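You operate a simulated robot arm through the tools that you are given. There is no shell and no other tool.

You are at the controls of a simulated robot arm. One attempt, no reset.

TASK
Put things in order on the far end of the side counter. At the end: the clear medium dosing cup stands where the juice bottle stood; the grey paper wad from the far end of the side counter stands where the clear medium dosing cup stood; the juice bottle stands where the yellow stiff brush stood; the yellow stiff brush stands on top of the blue yoghurt tub; whatever was shut is shut again. Leave all else as you found it, and nothing knocked over.

It is judged by the outcome, as a careful person would: the job done as asked, and still so three seconds after it is handed in. It fails if anything else is knocked over, pushed out of place, dropped, spilled or broken.

THE ROBOT
A 7-joint arm with a two-finger parallel gripper, fixed in place. Base frame: the origin is on the floor under the middle of its stand, x ahead of it, y to its left, z up; the work surface is at about z = 0.9. Lengths are in m, angles in rad, forces in N, time in s.
With the tool pointing down near the work surface it reaches from about 0.24 to 0.68 m from the base axis. Its first joint turns from -1.152 to 1.152 rad. Payload 2.4 kg.
The TCP is the grasp point between the finger pads, 0.03 m short of the fingertips. In the tool frame z runs along the fingers and y along their closing line. Largest opening 0.094 m; finger width 0.028, thickness 0.01; the body of the gripper, 0.05 by 0.096 m, starts 0.055 m behind the TCP.
Orientation is that of the tool frame in the base frame, as a unit quaternion [w, x, y, z]. With the fingers straight down and closing along the base's y, the tool's x points along the base's -x, its y along +y and its z along -z.

THE INTERFACE
- The arm moves only by the tool send_rows. Its arguments are lists of equal length, an entry for each row: "angular": the turn, a rotation vector about the base's x, y, z in rad, a list of three; "offset": the shift along the base's x, y, z in m, a list of three; "gripper": the closure, from 0 (fully open) to 1 (shut). In form: {"angular": [[wx, wy, wz], ...], "offset": [[x, y, z], ...], "gripper": [gripper, ...]}. A call has 1 to 20 rows; each row is the pose to reach, as a shift and turn from the pose commanded when the call began. Rows are played at 5 a second. More than 0.05 m and 0.15 rad between two rows, or a gripper value outside its range, and nothing of the call is played. Where a pose cannot be reached the arm comes as near as it can. A force on the tool above 40 N (or 10 N above the force at the start of the call, whichever is more), or a blocked arm, ends the call early, and 0.2 s more pass. Each finger travels about 0.153 m/s and halts on what it meets, pressing with about 44 N; the grip force reading is that of the motor and also rises with nothing between the fingers. The clock runs only during rows and for 0.2 s after the last one: add rows that repeat a pose to give the fingers time. The reply holds the time, the measured pose of the TCP, the force on the tool along the base axes, the opening and the grip force, in the units named above and with some noise, with the torque about the TCP (base axes, N m) and any sound that the robot's microphone picked up.
- Cameras (640 x 400 px; columns grow to the right, rows downward): "scene" is fixed at [0.0181, 0.4565, 1.4643]; the picture's right is [-0.91, -0.42, 0.00], its down [-0.15, 0.32, -0.93] and it looks along [0.39, -0.85, -0.36] (base axes); focal length 314 px, centre (320, 200). "wrist" rides on the gripper at [0.076, 0.014, -0.102] in the tool frame; the picture's right is [-0.18, 0.98, 0.00], its down [-0.75, -0.14, -0.64] and it looks along [-0.63, -0.12, 0.77] (tool axes); focal length 243 px, centre (320, 200). There is no depth. A picture from a camera that has moved, and an enlarged one, comes with that camera's place and axes in the base frame and with its lens.
- get_image(camera): a new picture of that camera. No time passes.
- zoom(camera, box): a new picture of the part [left, top, right, bottom] of that camera's present view, enlarged. No time passes.
- sign_off(): hands the job in; it is judged then, once.

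Places have to be worked out from the pictures, the camera data and where the tool is seen. Open the gripper and draw the arm clear of the work before you hand the job in, unless the task says otherwise.

The tools are called after "Call:" as a command line: name --argument value ..., lists and objects as JSON in quotes. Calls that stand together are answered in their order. send_rows: Moves the arm, as the interface text tells. Its arguments: {"type":"object","properties":{"angular":{"type":"array"},"offset":{"type":"array"},"gripper":{"type":"array"}},"required":["angular","offset","gripper"]} The other tools are called the same way: get_image (camera) takes a picture; zoom (camera, box) takes an enlarged picture of a part of a camera's view; sign_off () hands the job in.

At the start:

```text
time_s: 0.0
tool_pos: [0.2298, -0.2525, 1.2128]
ee_rot: [0.0, 0.001, 1.0, 0.0]
ft_force: [0.2, -0.1, -1.1]
wrist_torque: [-0.03, 0.01, 0.0]
finger_gap: 0.0938
grip_force: 0.1
```

scene: 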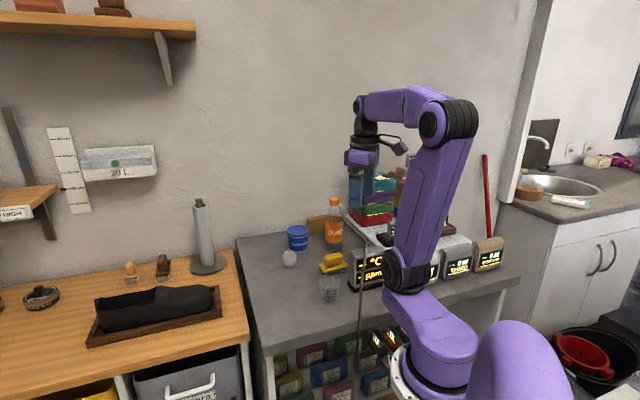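
wrist: 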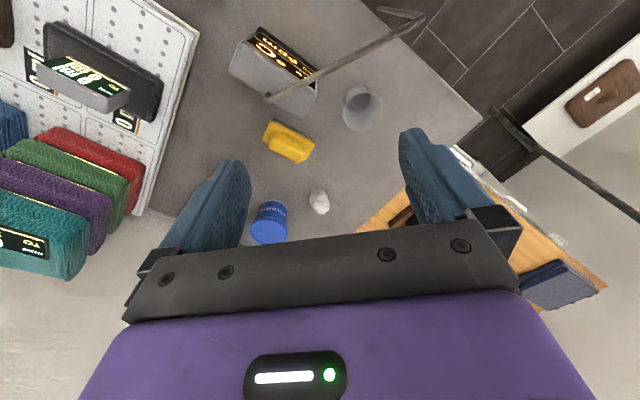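

I start by enlarging the work area in both cameras to identify and locate the objects.

Call:
zoom --camera "scene" --box '[230, 180, 390, 310]'

Call:
zoom --camera "wrist" --box '[160, 20, 480, 260]'

```text
3.08 times, centred on (310, 245) of scene
camera zoom: at [0.0181, 0.4565, 1.4643], right [-0.91, -0.42, 0.0], down [-0.15, 0.32, -0.93], along [0.39, -0.85, -0.36], focal length 965 px, centre (351, 62)
```

zoom: 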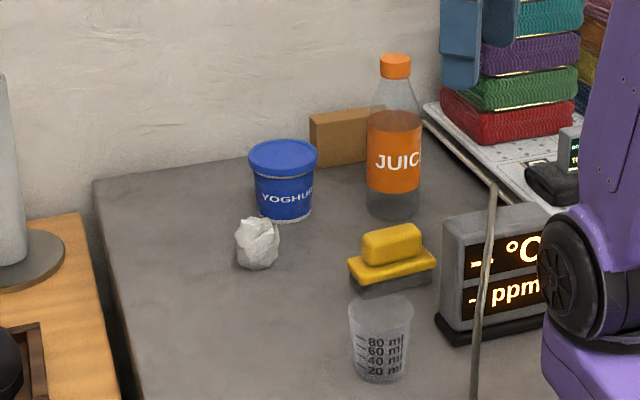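

```text
1.67 times, centred on (320, 140) of wrist
camera zoom: at [0.1539, -0.2388, 1.315], right [0.18, 0.98, 0.0], down [0.75, -0.14, 0.64], along [0.63, -0.12, -0.77], focal length 404 px, centre (320, 300)
```

zoom: 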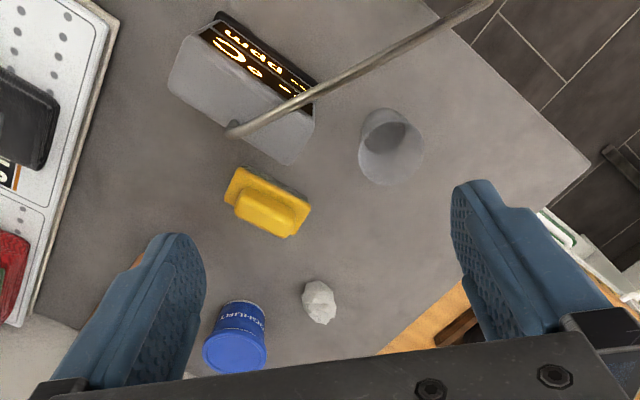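

The targets are visible: tub, bottle, brush, cup and wad, next to a display and a thin metal rod whose position I don't know yet. I'll zoom further on the rod and on each object.

Call:
zoom --camera "scene" --box '[300, 180, 400, 260]'

Call:
zoom --camera "scene" --box '[310, 240, 440, 400]'

Call:
zoom --camera "wrist" --box '[220, 0, 460, 150]'

Call:
zoom --camera "wrist" --box '[160, 100, 360, 250]'

```text
5.00 times, centred on (350, 220) of scene
camera zoom: at [0.0181, 0.4565, 1.4643], right [-0.91, -0.42, 0.0], down [-0.15, 0.32, -0.93], along [0.39, -0.85, -0.36], focal length 1568 px, centre (170, 100)
```

zoom: 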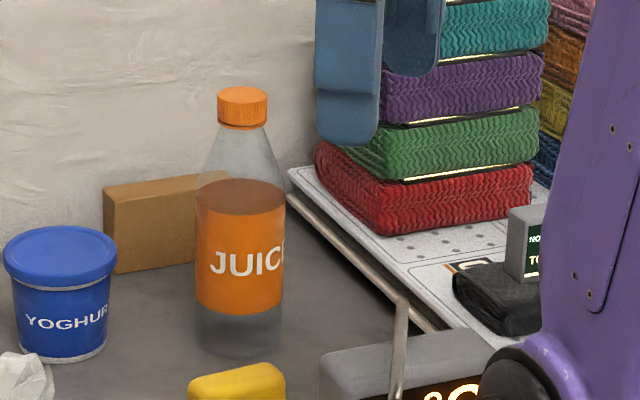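

```text
2.50 times, centred on (375, 320) of scene
camera zoom: at [0.0181, 0.4565, 1.4643], right [-0.91, -0.42, 0.0], down [-0.15, 0.32, -0.93], along [0.39, -0.85, -0.36], focal length 784 px, centre (182, -100)
```

zoom: 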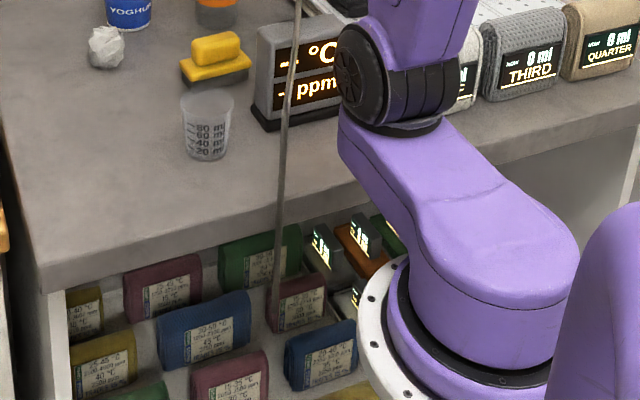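

```text
2.67 times, centred on (340, 75) of wrist
camera zoom: at [0.1539, -0.2388, 1.315], right [0.18, 0.98, 0.0], down [0.75, -0.14, 0.64], along [0.63, -0.12, -0.77], focal length 647 px, centre (267, 533)
```

zoom: 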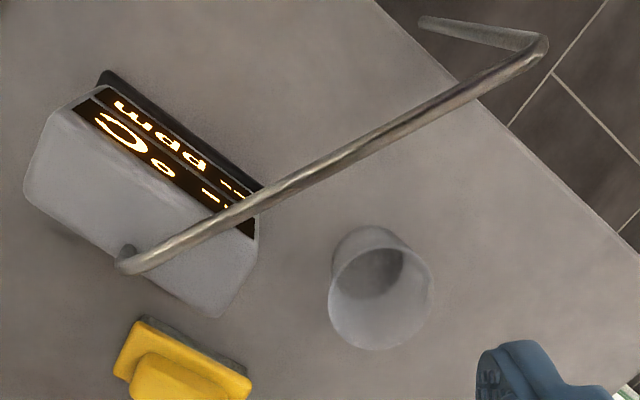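

```text
2.67 times, centred on (260, 175) of wrist
camera zoom: at [0.1539, -0.2388, 1.315], right [0.18, 0.98, 0.0], down [0.75, -0.14, 0.64], along [0.63, -0.12, -0.77], focal length 647 px, centre (480, 267)
```

zoom: 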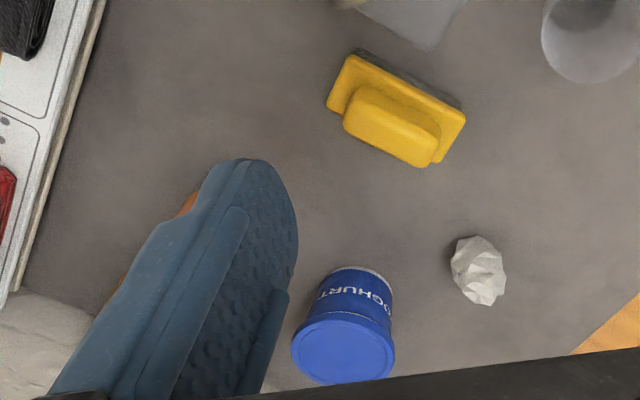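

The rod is a tap-like arm. It has a post at about (0.18, -0.15) and a horizontal bar at z≈1.045 running to about (0.226, -0.311), so I'll keep the camera side of the gripper away from it. Next I enlarge the brush, bottle and cup for dimensions.

Call:
zoom --camera "scene" --box '[310, 230, 360, 262]'

Call:
zoom --camera "scene" --box '[310, 190, 370, 240]'

Call:
zoom --camera "scene" --box '[305, 262, 355, 312]'

Call:
zoom --camera "scene" --box '[275, 215, 325, 275]'

```text
12.50 times, centred on (335, 246) of scene
camera zoom: at [0.0181, 0.4565, 1.4643], right [-0.91, -0.42, 0.0], down [-0.15, 0.32, -0.93], along [0.39, -0.85, -0.36], focal length 3919 px, centre (132, -375)
```

zoom: 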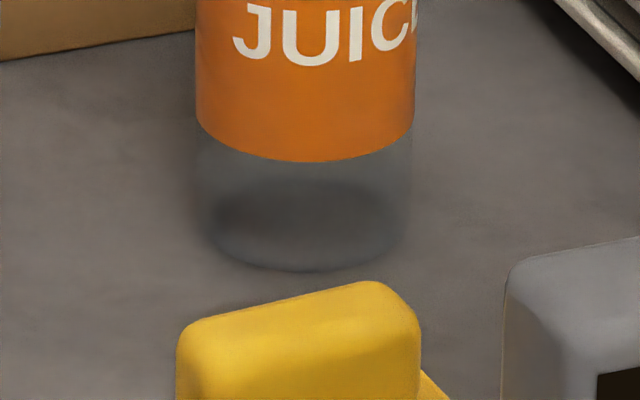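

```text
8.00 times, centred on (340, 215) of scene
camera zoom: at [0.0181, 0.4565, 1.4643], right [-0.91, -0.42, 0.0], down [-0.15, 0.32, -0.93], along [0.39, -0.85, -0.36], focal length 2508 px, centre (160, 80)
```

zoom: 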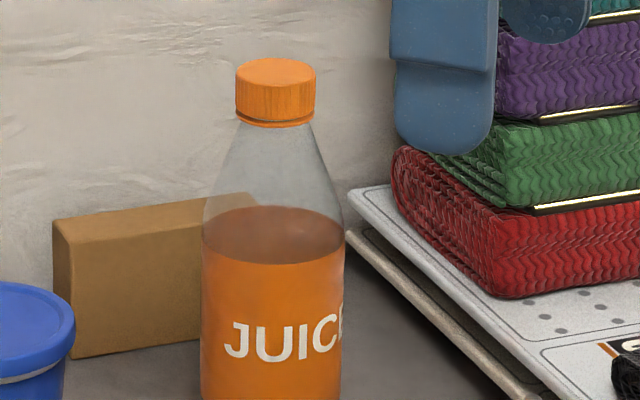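

```text
8.00 times, centred on (330, 287) of scene
camera zoom: at [0.0181, 0.4565, 1.4643], right [-0.91, -0.42, 0.0], down [-0.15, 0.32, -0.93], along [0.39, -0.85, -0.36], focal length 2508 px, centre (240, -496)
```

zoom: 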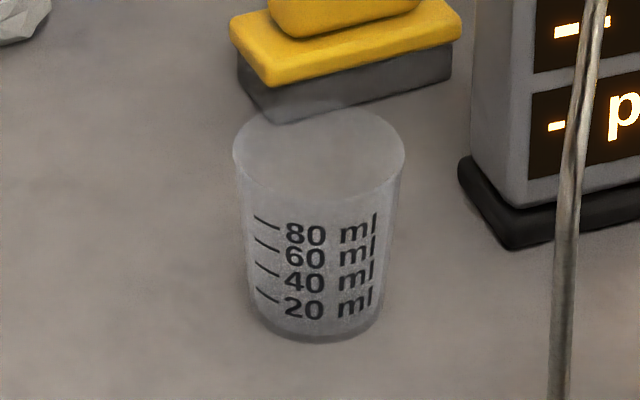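

```text
6.67 times, centred on (300, 245) of scene
camera zoom: at [0.0181, 0.4565, 1.4643], right [-0.91, -0.42, 0.0], down [-0.15, 0.32, -0.93], along [0.39, -0.85, -0.36], focal length 2090 px, centre (453, -100)
```

zoom: 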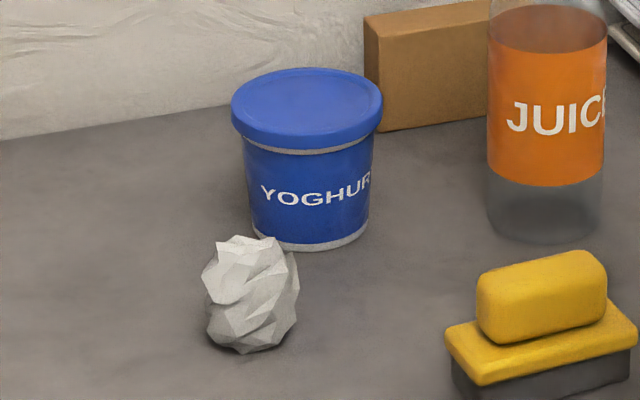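

From the pictures I judge these positions:
- Brush at about (0.337, -0.331), long axis at 45°.
- Bottle at about (0.381, -0.454), top z≈1.092.
- Tub at about (0.495, -0.405), lid z≈0.976.
- Wad at about (0.474, -0.302).
- Cup at about (0.286, -0.195).

The first job is the brush, so I move high above it while turning 45° so the fingers close across its short side.

Call:
send_rows --angular '[[0, 0, 0.1], [0, 0, 0.2], [0, 0, 0.31], [0, 0, 0.42], [0, 0, 0.53], [0, 0, 0.65], [0, 0, 0.74], [0, 0, 0.785], [0, 0, 0.785]]' --offset '[[0.013, -0.01, 0], [0.026, -0.02, 0], [0.04, -0.03, 0], [0.055, -0.04, -0.01], [0.07, -0.05, -0.02], [0.085, -0.06, -0.035], [0.1, -0.072, -0.05], [0.107, -0.0785, -0.063], [0.107, -0.0785, -0.063]]' --gripper '[0, 0, 0, 0, 0, 0, 0, 0, 0]'

Call:
get_image --camera "wrist"

Call:
get_image --camera "scene"

```text
time_s: 2.0
tool_pos: [0.3374, -0.3316, 1.1483]
ee_rot: [0.0, -0.383, 0.924, 0.001]
ft_force: [-0.3, 0.6, 0.1]
wrist_torque: [-0.03, 0.0, 0.02]
finger_gap: 0.0942
grip_force: 0.1
```

```text
taken
camera wrist: at [0.2737, -0.3751, 1.2498], right [-0.57, 0.82, 0.0], down [0.63, 0.43, 0.64], along [0.53, 0.36, -0.77], focal length 243 px, centre (320, 200)
```

wrist: 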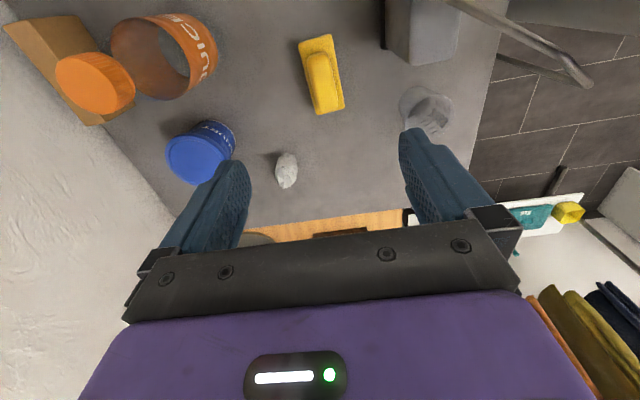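

```text
taken
```

scene: 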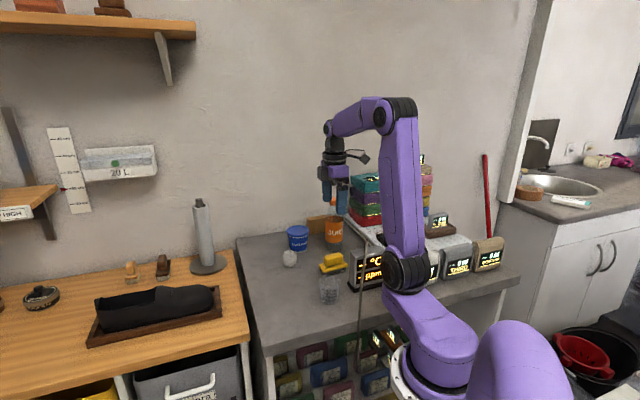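

The arm is above the brush and the turn is as intended. I enlarge the wrist view around the brush to refine its centre and angle.

Call:
zoom --camera "wrist" --box '[270, 20, 380, 125]'

Call:
zoom --camera "wrist" --box '[20, 0, 340, 200]'

```text
3.81 times, centred on (325, 72) of wrist
camera zoom: at [0.2737, -0.3751, 1.2498], right [-0.57, 0.82, 0.0], down [0.63, 0.43, 0.64], along [0.53, 0.36, -0.77], focal length 924 px, centre (301, 686)
```

zoom: 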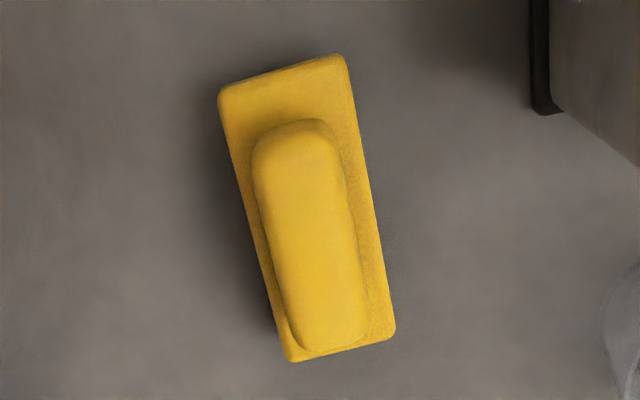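

```text
2.00 times, centred on (180, 100) of wrist
camera zoom: at [0.2737, -0.3751, 1.2498], right [-0.57, 0.82, 0.0], down [0.63, 0.43, 0.64], along [0.53, 0.36, -0.77], focal length 485 px, centre (600, 400)
```

zoom: 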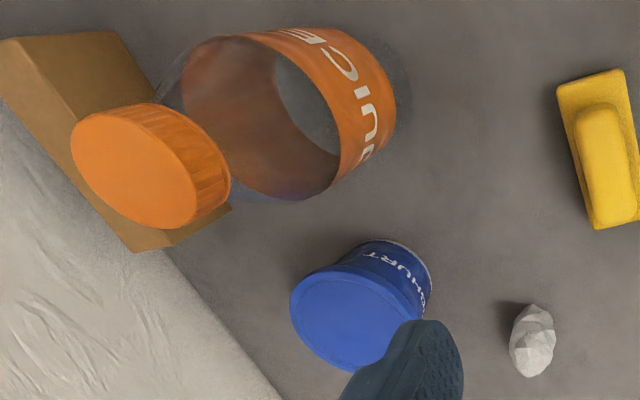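

The brush centre comes out at about (0.334, -0.330), long axis about 48.5°, plate top near z≈0.921 and handle top near 0.944. I turn slightly, descend to z≈0.955 with open fingers on either side of the handle, and check before closing.

Call:
send_rows --angular '[[0, 0, 0.02], [0, 0, 0.04], [0, 0, 0.06], [0, 0, 0.06], [0, 0, 0.06], [0, 0, 0.06], [0, 0, 0.06], [0, 0, 0.06]]' --offset '[[-0.001, 0, -0.03], [-0.002, 0.001, -0.06], [-0.003, 0.001, -0.09], [-0.003, 0.001, -0.12], [-0.003, 0.001, -0.145], [-0.003, 0.001, -0.165], [-0.003, 0.001, -0.18], [-0.003, 0.001, -0.18]]' --gripper '[0, 0, 0, 0, 0, 0, 0, 0]'

Call:
get_image --camera "wrist"

Call:
zoom --camera "scene" --box '[275, 180, 395, 310]'

```text
time_s: 3.8
tool_pos: [0.3328, -0.3311, 0.9674]
ee_rot: [0.0, -0.41, 0.912, 0.0]
ft_force: [0.5, 0.3, -0.3]
wrist_torque: [-0.03, -0.02, 0.01]
finger_gap: 0.0944
grip_force: 0.0
```

```text
taken
camera wrist: at [0.2715, -0.379, 1.0698], right [-0.61, 0.79, 0.0], down [0.61, 0.47, 0.64], along [0.51, 0.39, -0.77], focal length 243 px, centre (320, 200)
```

wrist: 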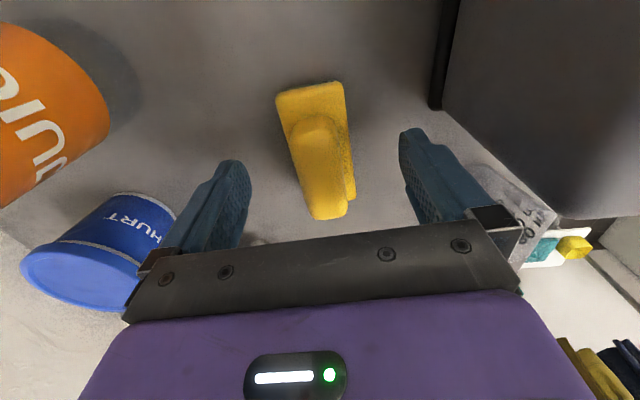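

```text
3.08 times, centred on (335, 245) of scene
camera zoom: at [0.0181, 0.4565, 1.4644], right [-0.91, -0.42, 0.0], down [-0.15, 0.32, -0.93], along [0.39, -0.85, -0.36], focal length 965 px, centre (274, 62)
```

zoom: 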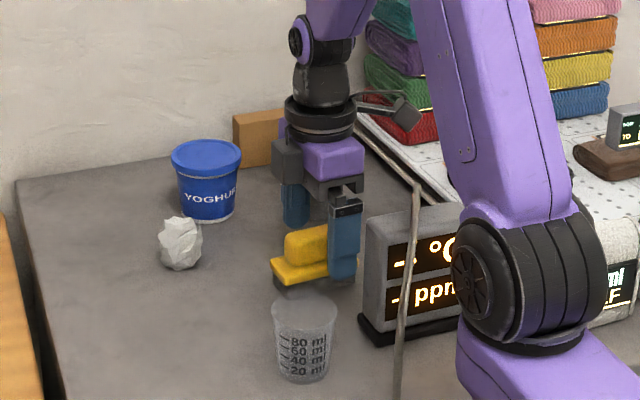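

The handle sits centred between the fingers and everything else is clear. I lower the last 12 mm and close on the handle.

Call:
send_rows --angular '[[0, 0, 0], [0, 0, 0], [0, 0, 0], [0, 0, 0], [0, 0, 0], [0, 0, 0]]' --offset '[[0, 0, -0.006], [0, 0, -0.013], [0, 0, -0.013], [0, 0, -0.013], [0, 0, -0.013], [0, 0, -0.013]]' --gripper '[0, 0, 0.5, 0.85, 0.85, 0.85]'

Call:
zoom --camera "wrist" --box '[200, 50, 440, 250]'

```text
time_s: 5.2
tool_pos: [0.3331, -0.332, 0.9543]
ee_rot: [0.0, -0.409, 0.912, 0.0]
ft_force: [0.6, 0.5, -0.7]
wrist_torque: [0.01, 0.02, -0.02]
finger_gap: 0.0389
grip_force: 44.3
```

```text
2.00 times, centred on (320, 150) of wrist
camera zoom: at [0.2725, -0.3796, 1.0569], right [-0.61, 0.79, 0.0], down [0.61, 0.47, 0.64], along [0.51, 0.39, -0.77], focal length 485 px, centre (320, 300)
```

zoom: 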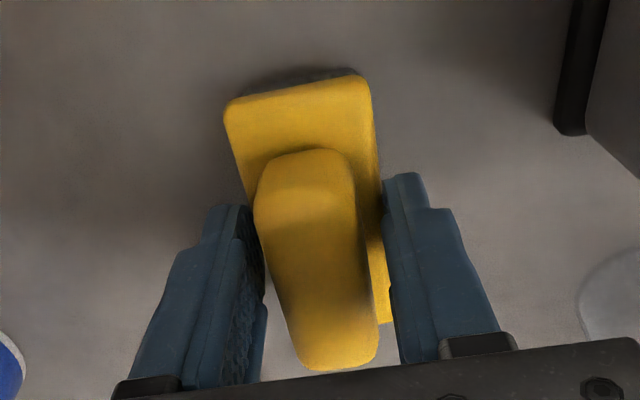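

The gap stopped at 0.039, so the tips are on the very top of the wider base plate rather than the handle. I reopen, go 14 mm lower and grip the plate and bristle block fully.

Call:
send_rows --angular '[[0, 0, 0], [0, 0, 0], [0, 0, 0], [0, 0, 0], [0, 0, 0], [0, 0, 0], [0, 0, 0], [0, 0, 0]]' --offset '[[0, 0, 0], [0, 0, 0], [0, 0, -0.007], [0, 0, -0.014], [0, 0, -0.014], [0, 0, -0.014], [0, 0, -0.014], [0, 0, -0.014]]' --gripper '[0.3, 0.3, 0.3, 0.3, 0.5, 0.7, 0.7, 0.7]'

Call:
zoom --camera "wrist" --box '[200, 50, 440, 250]'

Call:
zoom --camera "scene" --box '[295, 210, 375, 270]'

```text
time_s: 7.0
tool_pos: [0.3334, -0.3323, 0.9414]
ee_rot: [0.0, -0.409, 0.912, 0.0]
ft_force: [-0.1, -0.2, 0.3]
wrist_torque: [0.01, 0.0, -0.02]
finger_gap: 0.039
grip_force: 43.4
```

```text
2.00 times, centred on (320, 150) of wrist
camera zoom: at [0.2721, -0.379, 1.0437], right [-0.61, 0.79, 0.0], down [0.61, 0.47, 0.64], along [0.51, 0.39, -0.77], focal length 485 px, centre (320, 300)
```

zoom: 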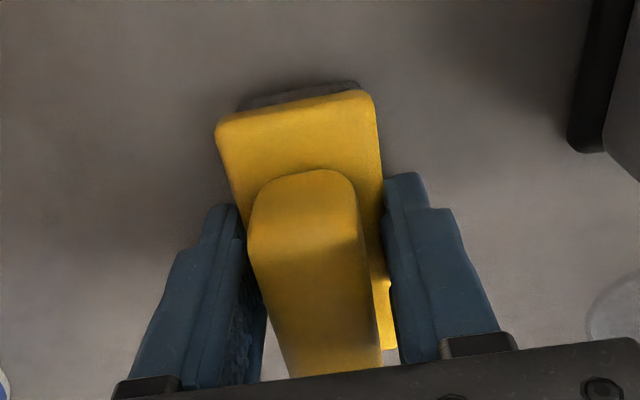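

```text
6.67 times, centred on (335, 240) of scene
camera zoom: at [0.0181, 0.4565, 1.4644], right [-0.91, -0.42, 0.0], down [-0.15, 0.32, -0.93], along [0.39, -0.85, -0.36], focal length 2090 px, centre (220, -67)
```

zoom: 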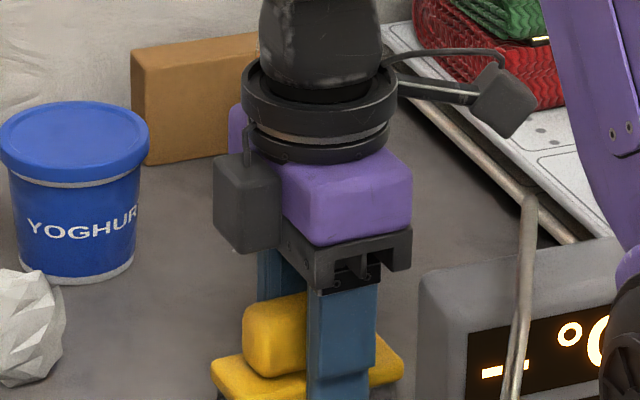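

The grip is firm at 0.039 with good overlap, and the brush's underside is about 0.041 below the TCP. I lift it straight up above the bottle's height.

Call:
send_rows --angular '[[0, 0, 0], [0, 0, 0], [0, 0, 0], [0, 0, 0], [0, 0, 0], [0, 0, 0], [0, 0, 0], [0, 0, 0], [0, 0, 0]]' --offset '[[0, 0, 0.01], [0, 0, 0.03], [0, 0, 0.06], [0, 0, 0.095], [0, 0, 0.13], [0, 0, 0.165], [0, 0, 0.2], [0, 0, 0.225], [0, 0, 0.225]]' --gripper '[0.7, 0.7, 0.7, 0.7, 0.7, 0.7, 0.7, 0.7, 0.7]'

Call:
zoom --camera "scene" --box '[260, 130, 400, 310]'

```text
time_s: 9.0
tool_pos: [0.3343, -0.328, 1.1682]
ee_rot: [0.0, -0.409, 0.912, 0.0]
ft_force: [-0.3, -0.9, -1.1]
wrist_torque: [0.0, -0.03, -0.01]
finger_gap: 0.0392
grip_force: 43.6
```

```text
2.22 times, centred on (330, 220) of scene
camera zoom: at [0.0181, 0.4565, 1.4644], right [-0.91, -0.42, 0.0], down [-0.15, 0.32, -0.93], along [0.39, -0.85, -0.36], focal length 697 px, centre (298, 156)
```

zoom: 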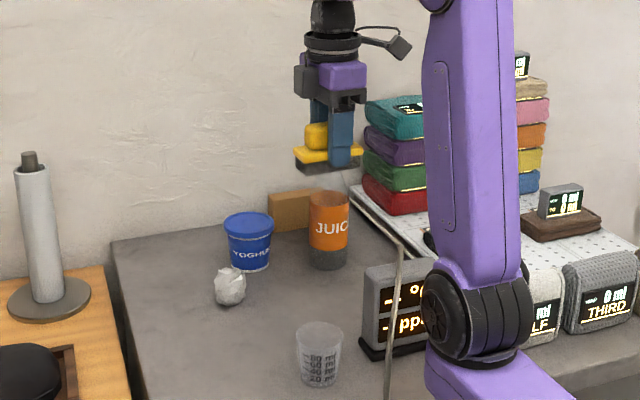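

The brush is held level and clear. I carry it over the tub at this height, turning so the camera ends up away from the bottle.

Call:
send_rows --angular '[[0, 0, -0.11], [0, 0, -0.23], [0, 0, -0.35], [0, 0, -0.47], [0, 0, -0.59], [0, 0, -0.71], [0, 0, -0.83], [0, 0, -0.95], [0, 0, -1.07], [0, 0, -1.19], [0, 0, -1.19], [0, 0, -1.19]]' --offset '[[0.012, -0.006, 0.0], [0.028, -0.014, 0.0], [0.044, -0.021, 0.0], [0.06, -0.029, 0.0], [0.077, -0.037, 0.0], [0.094, -0.046, 0.0], [0.111, -0.054, 0.0], [0.128, -0.062, 0.0], [0.145, -0.07, 0.0], [0.158, -0.076, 0.0], [0.158, -0.076, 0.0], [0.158, -0.076, 0.0]]' --gripper '[0.7, 0.7, 0.7, 0.7, 0.7, 0.7, 0.7, 0.7, 0.7, 0.7, 0.7, 0.7]'

Call:
get_image --camera "wrist"

Call:
zoom --camera "scene" --box '[240, 130, 380, 270]'

```text
time_s: 11.6
tool_pos: [0.4922, -0.4052, 1.1685]
ee_rot: [0.001, 0.171, 0.985, 0.0]
ft_force: [0.1, 0.0, -0.3]
wrist_torque: [0.02, 0.0, 0.01]
finger_gap: 0.0387
grip_force: 44.2
```

```text
taken
camera wrist: at [0.4257, -0.3657, 1.2699], right [0.51, 0.86, 0.0], down [0.66, -0.39, 0.64], along [0.55, -0.32, -0.77], focal length 243 px, centre (320, 200)
```

wrist: 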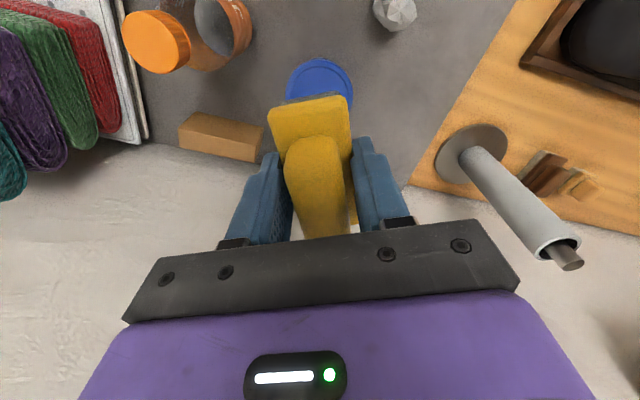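

```text
2.86 times, centred on (310, 200) of scene
camera zoom: at [0.0181, 0.4564, 1.4644], right [-0.91, -0.42, 0.0], down [-0.15, 0.32, -0.93], along [0.39, -0.85, -0.36], focal length 896 px, centre (349, 200)
```

zoom: 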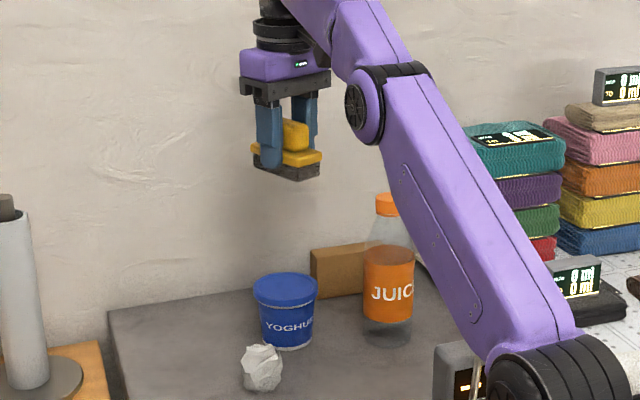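

The lid appears about 7–9 mm further in +x than the tool axis. I shift by that and descend to just above the lid, leaving roughly 1 cm under the brush.

Call:
send_rows --angular '[[0, 0, 0], [0, 0, 0], [0, 0, 0], [0, 0, 0], [0, 0, 0], [0, 0, 0], [0, 0, 0], [0, 0, 0]]' --offset '[[0.004, 0, -0.02], [0.007, 0, -0.045], [0.007, 0, -0.07], [0.007, 0, -0.095], [0.007, 0, -0.115], [0.007, 0, -0.13], [0.007, 0, -0.14], [0.007, 0, -0.14]]' --gripper '[0.7, 0.7, 0.7, 0.7, 0.7, 0.7, 0.7, 0.7]'

Call:
zoom --camera "scene" --box '[260, 190, 360, 260]'

Call:
get_image --camera "wrist"

```text
time_s: 13.4
tool_pos: [0.4989, -0.4071, 1.0284]
ee_rot: [0.0, 0.171, 0.985, 0.0]
ft_force: [0.2, -1.7, -0.8]
wrist_torque: [0.01, 0.0, 0.0]
finger_gap: 0.0392
grip_force: 43.9
```

```text
5.71 times, centred on (310, 225) of scene
camera zoom: at [0.0181, 0.4564, 1.4644], right [-0.91, -0.42, 0.0], down [-0.15, 0.32, -0.93], along [0.39, -0.85, -0.36], focal length 1792 px, centre (377, 57)
```

zoom: 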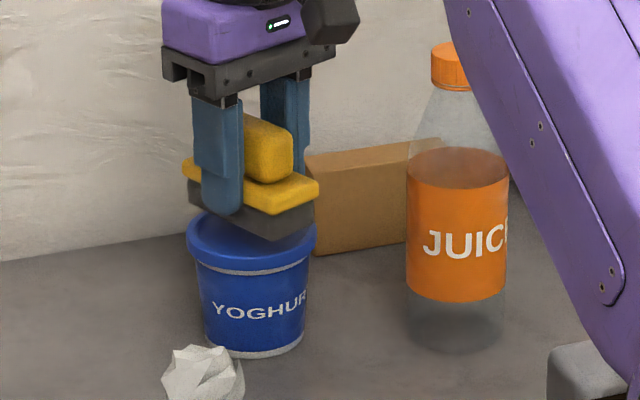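

```text
taken
camera wrist: at [0.4325, -0.3685, 1.1301], right [0.51, 0.86, 0.0], down [0.66, -0.39, 0.64], along [0.55, -0.32, -0.77], focal length 243 px, centre (320, 200)
```

wrist: 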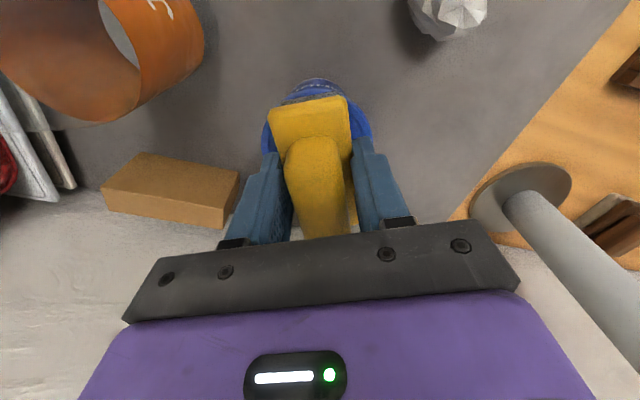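

The brush is well centred over the lid: the scene and wrist estimates disagree by only a few mm in opposite directions. I lower slowly and watch the force for contact.

Call:
send_rows --angular '[[0, 0, 0], [0, 0, 0], [0, 0, 0], [0, 0, 0], [0, 0, 0], [0, 0, 0]]' --offset '[[0, 0, -0.002], [0, 0, -0.004], [0, 0, -0.006], [0, 0, -0.008], [0, 0, -0.009], [0, 0, -0.009]]' --gripper '[0.7, 0.7, 0.7, 0.7, 0.7, 0.7]'

Call:
zoom --camera "scene" --box '[280, 205, 330, 245]'

```text
time_s: 14.8
tool_pos: [0.4984, -0.4072, 1.0198]
ee_rot: [0.0, 0.173, 0.985, 0.0]
ft_force: [-0.8, -0.2, -0.2]
wrist_torque: [-0.02, -0.03, -0.01]
finger_gap: 0.0389
grip_force: 43.8
```

```text
10.00 times, centred on (305, 225) of scene
camera zoom: at [0.0181, 0.4564, 1.4644], right [-0.91, -0.42, 0.0], down [-0.15, 0.32, -0.93], along [0.39, -0.85, -0.36], focal length 3135 px, centre (470, -50)
```

zoom: 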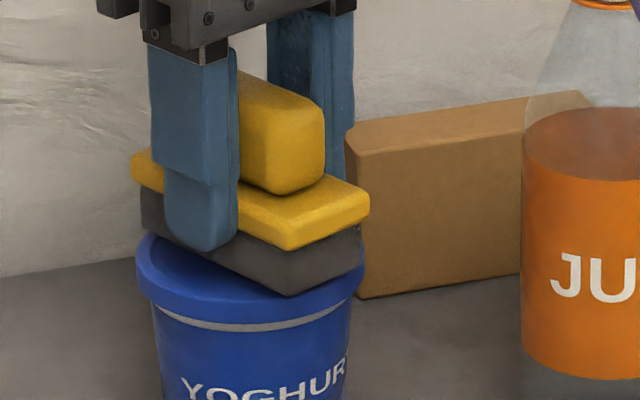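

The brush underside is now nearly on the lid and well centred on it. I lower by 2 mm at a time to find contact.

Call:
send_rows --angular '[[0, 0, 0], [0, 0, 0], [0, 0, 0], [0, 0, 0]]' --offset '[[0, 0, -0.001], [0, 0, -0.002], [0, 0, -0.003], [0, 0, -0.003]]' --gripper '[0.7, 0.7, 0.7, 0.7]'

Call:
zoom --camera "scene" --box '[280, 205, 330, 245]'

```text
time_s: 15.8
tool_pos: [0.4995, -0.4052, 1.0168]
ee_rot: [0.002, 0.172, 0.985, 0.0]
ft_force: [-1.1, 0.4, 3.1]
wrist_torque: [-0.01, 0.01, 0.01]
finger_gap: 0.0392
grip_force: 44.4
```

```text
10.00 times, centred on (305, 225) of scene
camera zoom: at [0.018, 0.4565, 1.4643], right [-0.91, -0.42, 0.0], down [-0.15, 0.32, -0.93], along [0.39, -0.85, -0.36], focal length 3135 px, centre (470, -50)
```

zoom: 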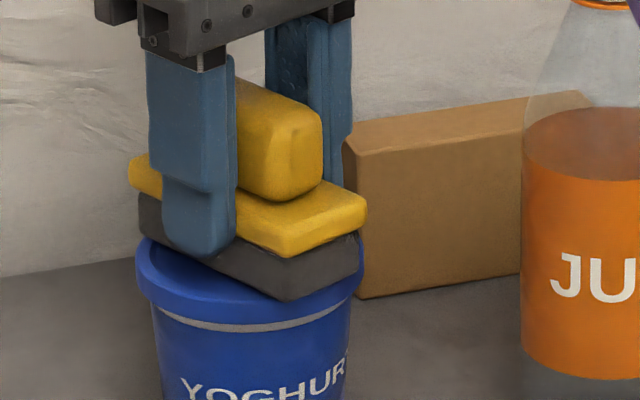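

The vertical force rose to about 3 N, so the brush has landed on the lid. I open gently and look before withdrawing.

Call:
send_rows --angular '[[0, 0, 0], [0, 0, 0], [0, 0, 0], [0, 0, 0], [0, 0, 0]]' --offset '[[0, 0, -0.001], [0, 0, -0.001], [0, 0, -0.001], [0, 0, -0.001], [0, 0, -0.001]]' --gripper '[0.7, 0.5, 0.4, 0.25, 0.2]'

Call:
zoom --camera "scene" --box '[270, 190, 350, 260]'

Call:
get_image --camera "wrist"

```text
time_s: 17.0
tool_pos: [0.4998, -0.4069, 1.015]
ee_rot: [0.0, 0.173, 0.985, 0.0]
ft_force: [-0.4, -0.8, -0.9]
wrist_torque: [0.03, -0.01, -0.01]
finger_gap: 0.075
grip_force: 0.1
```

```text
5.71 times, centred on (310, 225) of scene
camera zoom: at [0.0181, 0.4565, 1.4643], right [-0.91, -0.42, 0.0], down [-0.15, 0.32, -0.93], along [0.39, -0.85, -0.36], focal length 1792 px, centre (377, 57)
```

zoom: 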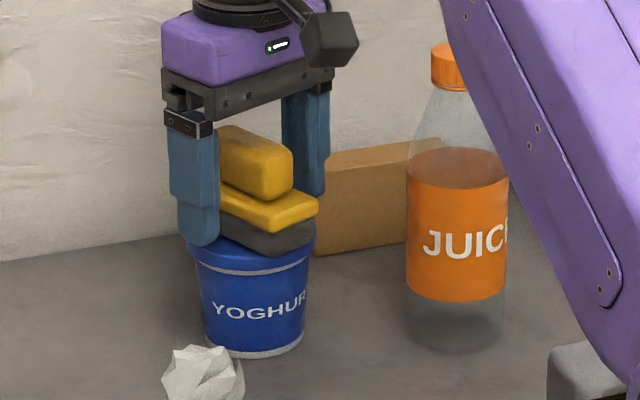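

```text
taken
camera wrist: at [0.4326, -0.3671, 1.117], right [0.51, 0.86, 0.0], down [0.66, -0.39, 0.64], along [0.55, -0.32, -0.77], focal length 243 px, centre (320, 200)
```

wrist: 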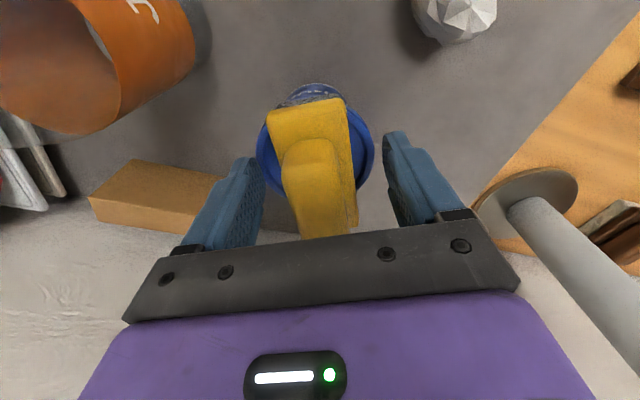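

The brush rests flat and centred on the tub and the fingers are free. I rise straight up, fully open, then move over the bottle at a height where the fingers clear its cap.

Call:
send_rows --angular '[[0, 0, 0], [0, 0, 0], [0, 0, 0], [0, 0, 0], [0, 0, 0], [0, 0, 0], [0, 0, 0]]' --offset '[[0, 0, 0.01], [0, 0, 0.03], [0, 0, 0.06], [0, 0, 0.095], [0, 0, 0.13], [0, 0, 0.155], [0, 0, 0.155]]' --gripper '[0.2, 0.15, 0.1, 0, 0, 0, 0]'

Call:
zoom --camera "scene" --box '[250, 150, 390, 310]'

Call:
get_image --camera "wrist"

```text
time_s: 18.6
tool_pos: [0.4959, -0.4051, 1.1675]
ee_rot: [-0.001, 0.173, 0.985, 0.0]
ft_force: [-0.6, -0.6, -0.2]
wrist_torque: [0.02, 0.02, 0.01]
finger_gap: 0.0939
grip_force: 0.0
out of reach, approached as far as the arm can: row 6, 7
```

```text
2.50 times, centred on (320, 230) of scene
camera zoom: at [0.0181, 0.4565, 1.4644], right [-0.91, -0.42, 0.0], down [-0.15, 0.32, -0.93], along [0.39, -0.85, -0.36], focal length 784 px, centre (320, 125)
```

zoom: 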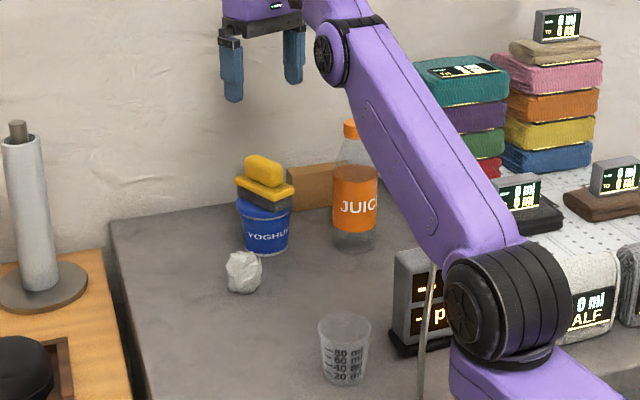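

```text
taken
camera wrist: at [0.4288, -0.3653, 1.2697], right [0.51, 0.86, 0.0], down [0.66, -0.39, 0.64], along [0.55, -0.32, -0.77], focal length 243 px, centre (320, 200)
```

wrist: 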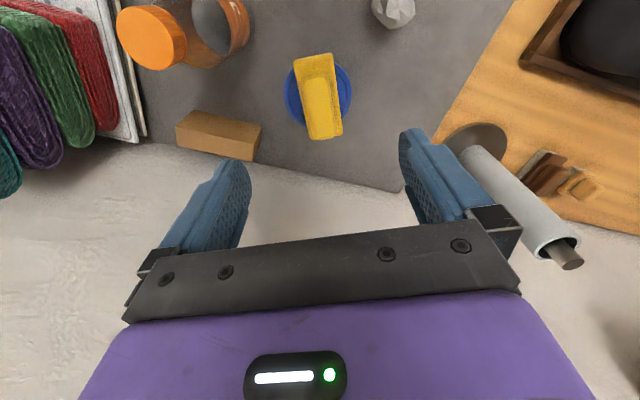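

The brush stands on the tub. Now I move over the bottle, staying at z≈1.17 so the fingertips are about 4 cm above the cap.

Call:
send_rows --angular '[[0, 0, 0], [0, 0, 0], [0, 0, 0], [0, 0, 0], [0, 0, 0], [0, 0, 0], [0, 0, 0], [0, 0, 0]]' --offset '[[-0.012, -0.006, 0], [-0.03, -0.014, 0], [-0.05, -0.023, 0], [-0.07, -0.032, 0], [-0.09, -0.042, 0], [-0.106, -0.049, 0], [-0.116, -0.053, 0], [-0.116, -0.053, 0]]' --gripper '[0, 0, 0, 0, 0, 0, 0, 0]'

Call:
get_image --camera "wrist"

Call:
zoom --camera "scene" --box '[270, 150, 390, 270]'

```text
time_s: 20.4
tool_pos: [0.3767, -0.4564, 1.1684]
ee_rot: [-0.001, 0.172, 0.985, 0.0]
ft_force: [0.2, 0.5, -0.3]
wrist_torque: [0.02, -0.03, -0.02]
finger_gap: 0.0939
grip_force: 0.1
```

```text
taken
camera wrist: at [0.3115, -0.4167, 1.2703], right [0.51, 0.86, 0.0], down [0.66, -0.39, 0.64], along [0.55, -0.33, -0.77], focal length 243 px, centre (320, 200)
```

wrist: 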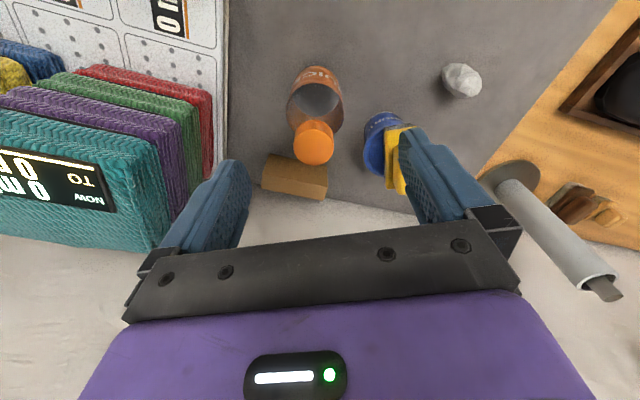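

```text
3.33 times, centred on (330, 210) of scene
camera zoom: at [0.0181, 0.4565, 1.4643], right [-0.91, -0.42, 0.0], down [-0.15, 0.32, -0.93], along [0.39, -0.85, -0.36], focal length 1045 px, centre (287, 167)
```

zoom: 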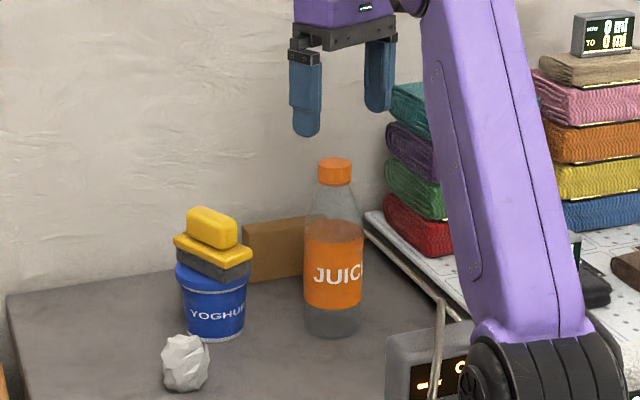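

I enlarge the wrist view of the bottle to pin down its axis.

Call:
zoom --camera "wrist" --box '[255, 50, 375, 210]'

Call:
zoom --camera "scene" --box '[315, 195, 365, 260]'

```text
2.50 times, centred on (315, 130) of wrist
camera zoom: at [0.3115, -0.4167, 1.2703], right [0.51, 0.86, 0.0], down [0.66, -0.39, 0.64], along [0.55, -0.33, -0.77], focal length 606 px, centre (332, 375)
```

zoom: 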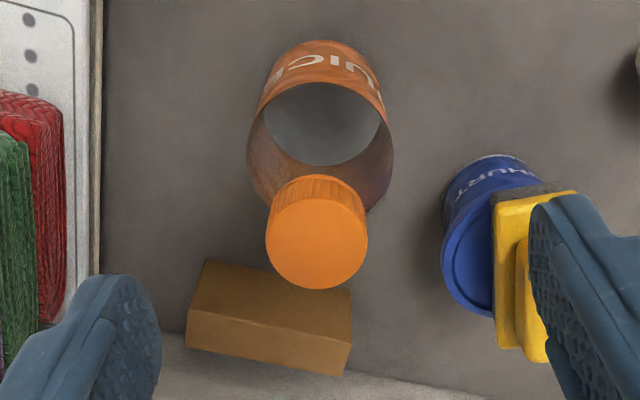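

```text
6.15 times, centred on (340, 228) of scene
camera zoom: at [0.0181, 0.4565, 1.4643], right [-0.91, -0.42, 0.0], down [-0.15, 0.32, -0.93], along [0.39, -0.85, -0.36], focal length 1929 px, centre (197, 31)
```

zoom: 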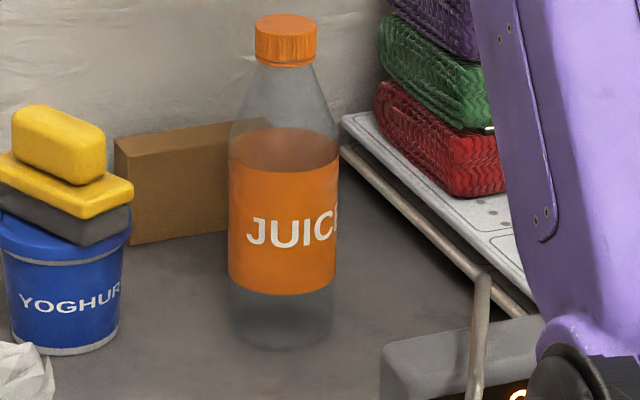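

Both cameras now agree that the bottle axis is at about (0.389, -0.469), with the cap from z≈1.064 to 1.086. I centre over it and come down to just above the cap to check alignment.

Call:
send_rows --angular '[[0, 0, 0], [0, 0, 0], [0, 0, 0], [0, 0, 0], [0, 0, 0]]' --offset '[[0.006, -0.006, -0.005], [0.012, -0.0125, -0.015], [0.012, -0.0125, -0.025], [0.012, -0.0125, -0.035], [0.012, -0.0125, -0.035]]' --gripper '[0, 0, 0, 0, 0]'

Call:
get_image --camera "wrist"

Call:
zoom --camera "scene" --box '[300, 165, 380, 225]'

```text
time_s: 21.6
tool_pos: [0.3917, -0.469, 1.1323]
ee_rot: [0.0, 0.171, 0.985, -0.001]
ft_force: [0.3, 0.0, -0.1]
wrist_torque: [0.03, -0.02, 0.02]
finger_gap: 0.094
grip_force: 0.2
```

```text
taken
camera wrist: at [0.3242, -0.4298, 1.2345], right [0.51, 0.86, 0.0], down [0.66, -0.39, 0.64], along [0.55, -0.32, -0.77], focal length 243 px, centre (320, 200)
```

wrist: 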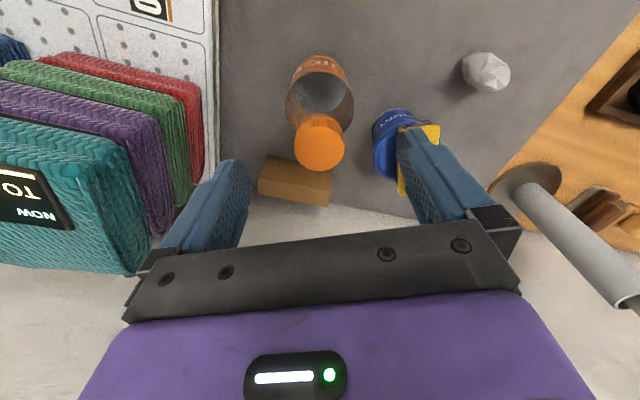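

```text
6.67 times, centred on (340, 195) of scene
camera zoom: at [0.0181, 0.4565, 1.4643], right [-0.91, -0.42, 0.0], down [-0.15, 0.32, -0.93], along [0.39, -0.85, -0.36], focal length 2090 px, centre (187, 233)
```

zoom: 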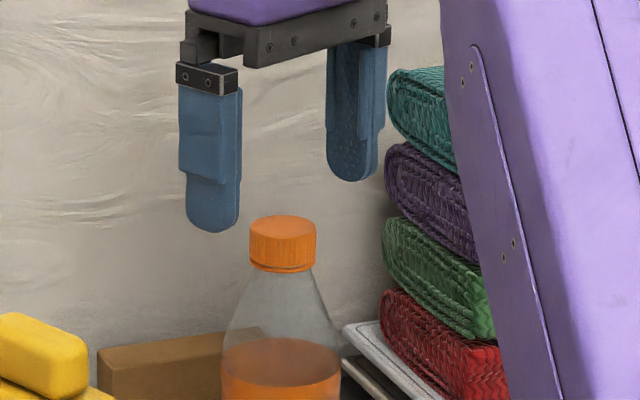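

The cap is centred on the tool axis. I descend so the tips straddle the cap (TCP z≈1.093) and close part-way, to a gap of about 0.045, to check centring before contact.

Call:
send_rows --angular '[[0, 0, 0], [0, 0, 0], [0, 0, 0], [0, 0, 0], [0, 0, 0], [0, 0, 0], [0, 0, 0]]' --offset '[[0, 0, -0.012], [0, 0, -0.026], [0, 0, -0.039], [0, 0, -0.039], [0, 0, -0.039], [0, 0, -0.039], [0, 0, -0.039]]' --gripper '[0, 0, 0, 0.25, 0.4, 0.5, 0.5]'

Call:
zoom --camera "wrist" --box '[220, 60, 420, 240]'

Call:
zoom --camera "scene" --box '[305, 170, 375, 260]'

```text
time_s: 23.2
tool_pos: [0.3915, -0.4684, 1.0946]
ee_rot: [0.0, 0.172, 0.985, 0.0]
ft_force: [-0.8, -0.2, 0.6]
wrist_torque: [-0.01, -0.01, -0.02]
finger_gap: 0.0467
grip_force: 0.0
```

```text
2.22 times, centred on (320, 150) of wrist
camera zoom: at [0.325, -0.4308, 1.1964], right [0.51, 0.86, 0.0], down [0.66, -0.39, 0.64], along [0.55, -0.32, -0.77], focal length 539 px, centre (320, 311)
```

zoom: 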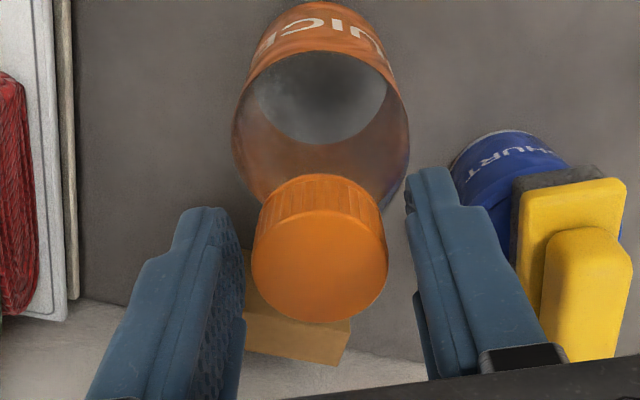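

```text
4.44 times, centred on (340, 215) of scene
camera zoom: at [0.0181, 0.4565, 1.4643], right [-0.91, -0.42, 0.0], down [-0.15, 0.32, -0.93], along [0.39, -0.85, -0.36], focal length 1393 px, centre (231, 133)
```

zoom: 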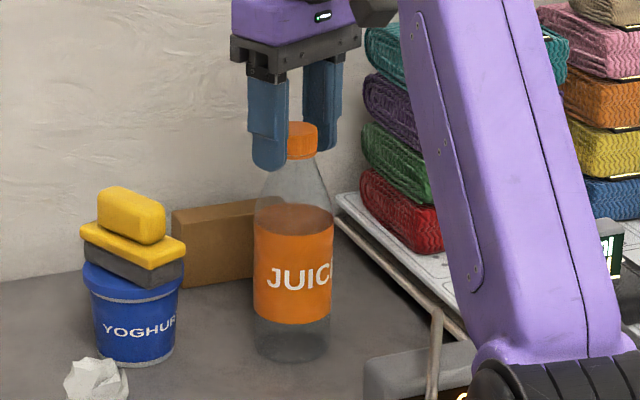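

The cap is centred to within a millimetre or so. I close the rest of the way on it.

Call:
send_rows --angular '[[0, 0, 0], [0, 0, 0], [0, 0, 0], [0, 0, 0], [0, 0, 0]]' --offset '[[0, 0, 0], [0, 0, 0], [0, 0, 0], [0, 0, 0], [0, 0, 0]]' --gripper '[0.58, 0.64, 0.7, 0.75, 0.75]'

Call:
zoom --camera "wrist" --box '[220, 60, 420, 240]'

Call:
zoom --camera "scene" --box '[305, 170, 375, 260]'

```text
time_s: 24.4
tool_pos: [0.3923, -0.4698, 1.0937]
ee_rot: [0.0, 0.172, 0.985, 0.0]
ft_force: [0.1, 0.3, 4.0]
wrist_torque: [0.22, -0.02, 0.02]
finger_gap: 0.0313
grip_force: 43.3
```

```text
2.22 times, centred on (320, 150) of wrist
camera zoom: at [0.325, -0.4308, 1.1966], right [0.51, 0.86, 0.0], down [0.66, -0.39, 0.64], along [0.55, -0.32, -0.77], focal length 539 px, centre (320, 311)
```

zoom: 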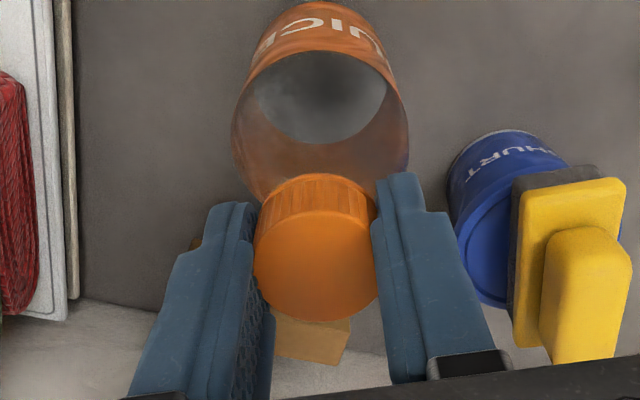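

```text
4.44 times, centred on (340, 215) of scene
camera zoom: at [0.018, 0.4565, 1.4643], right [-0.91, -0.42, 0.0], down [-0.15, 0.32, -0.93], along [0.39, -0.85, -0.36], focal length 1393 px, centre (231, 133)
```

zoom: 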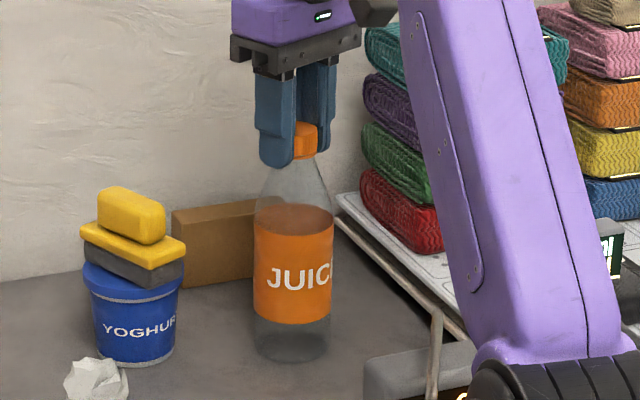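

The cap is gripped (gap 0.031, 43 N) and the bottle hasn't moved. I lift gently by about 1.5 cm and check that it comes along upright.

Call:
send_rows --angular '[[0, 0, 0], [0, 0, 0], [0, 0, 0], [0, 0, 0], [0, 0, 0], [0, 0, 0]]' --offset '[[0, 0, 0.002], [0, 0, 0.005], [0, 0, 0.009], [0, 0, 0.013], [0, 0, 0.016], [0, 0, 0.016]]' --gripper '[0.75, 0.75, 0.75, 0.75, 0.75, 0.75]'

Call:
zoom --camera "scene" --box '[305, 170, 375, 260]'

```text
time_s: 25.8
tool_pos: [0.3915, -0.4706, 1.1111]
ee_rot: [0.0, 0.171, 0.985, 0.001]
ft_force: [0.7, -0.5, -0.4]
wrist_torque: [0.01, 0.03, -0.02]
finger_gap: 0.0313
grip_force: 43.9
```

```text
4.44 times, centred on (340, 215) of scene
camera zoom: at [0.0181, 0.4565, 1.4644], right [-0.91, -0.42, 0.0], down [-0.15, 0.32, -0.93], along [0.39, -0.85, -0.36], focal length 1393 px, centre (231, 133)
```

zoom: 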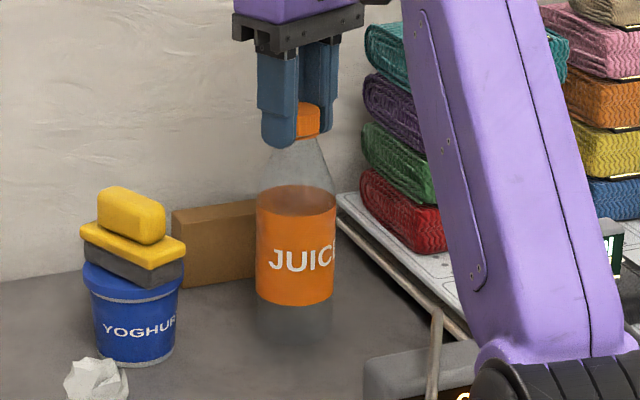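

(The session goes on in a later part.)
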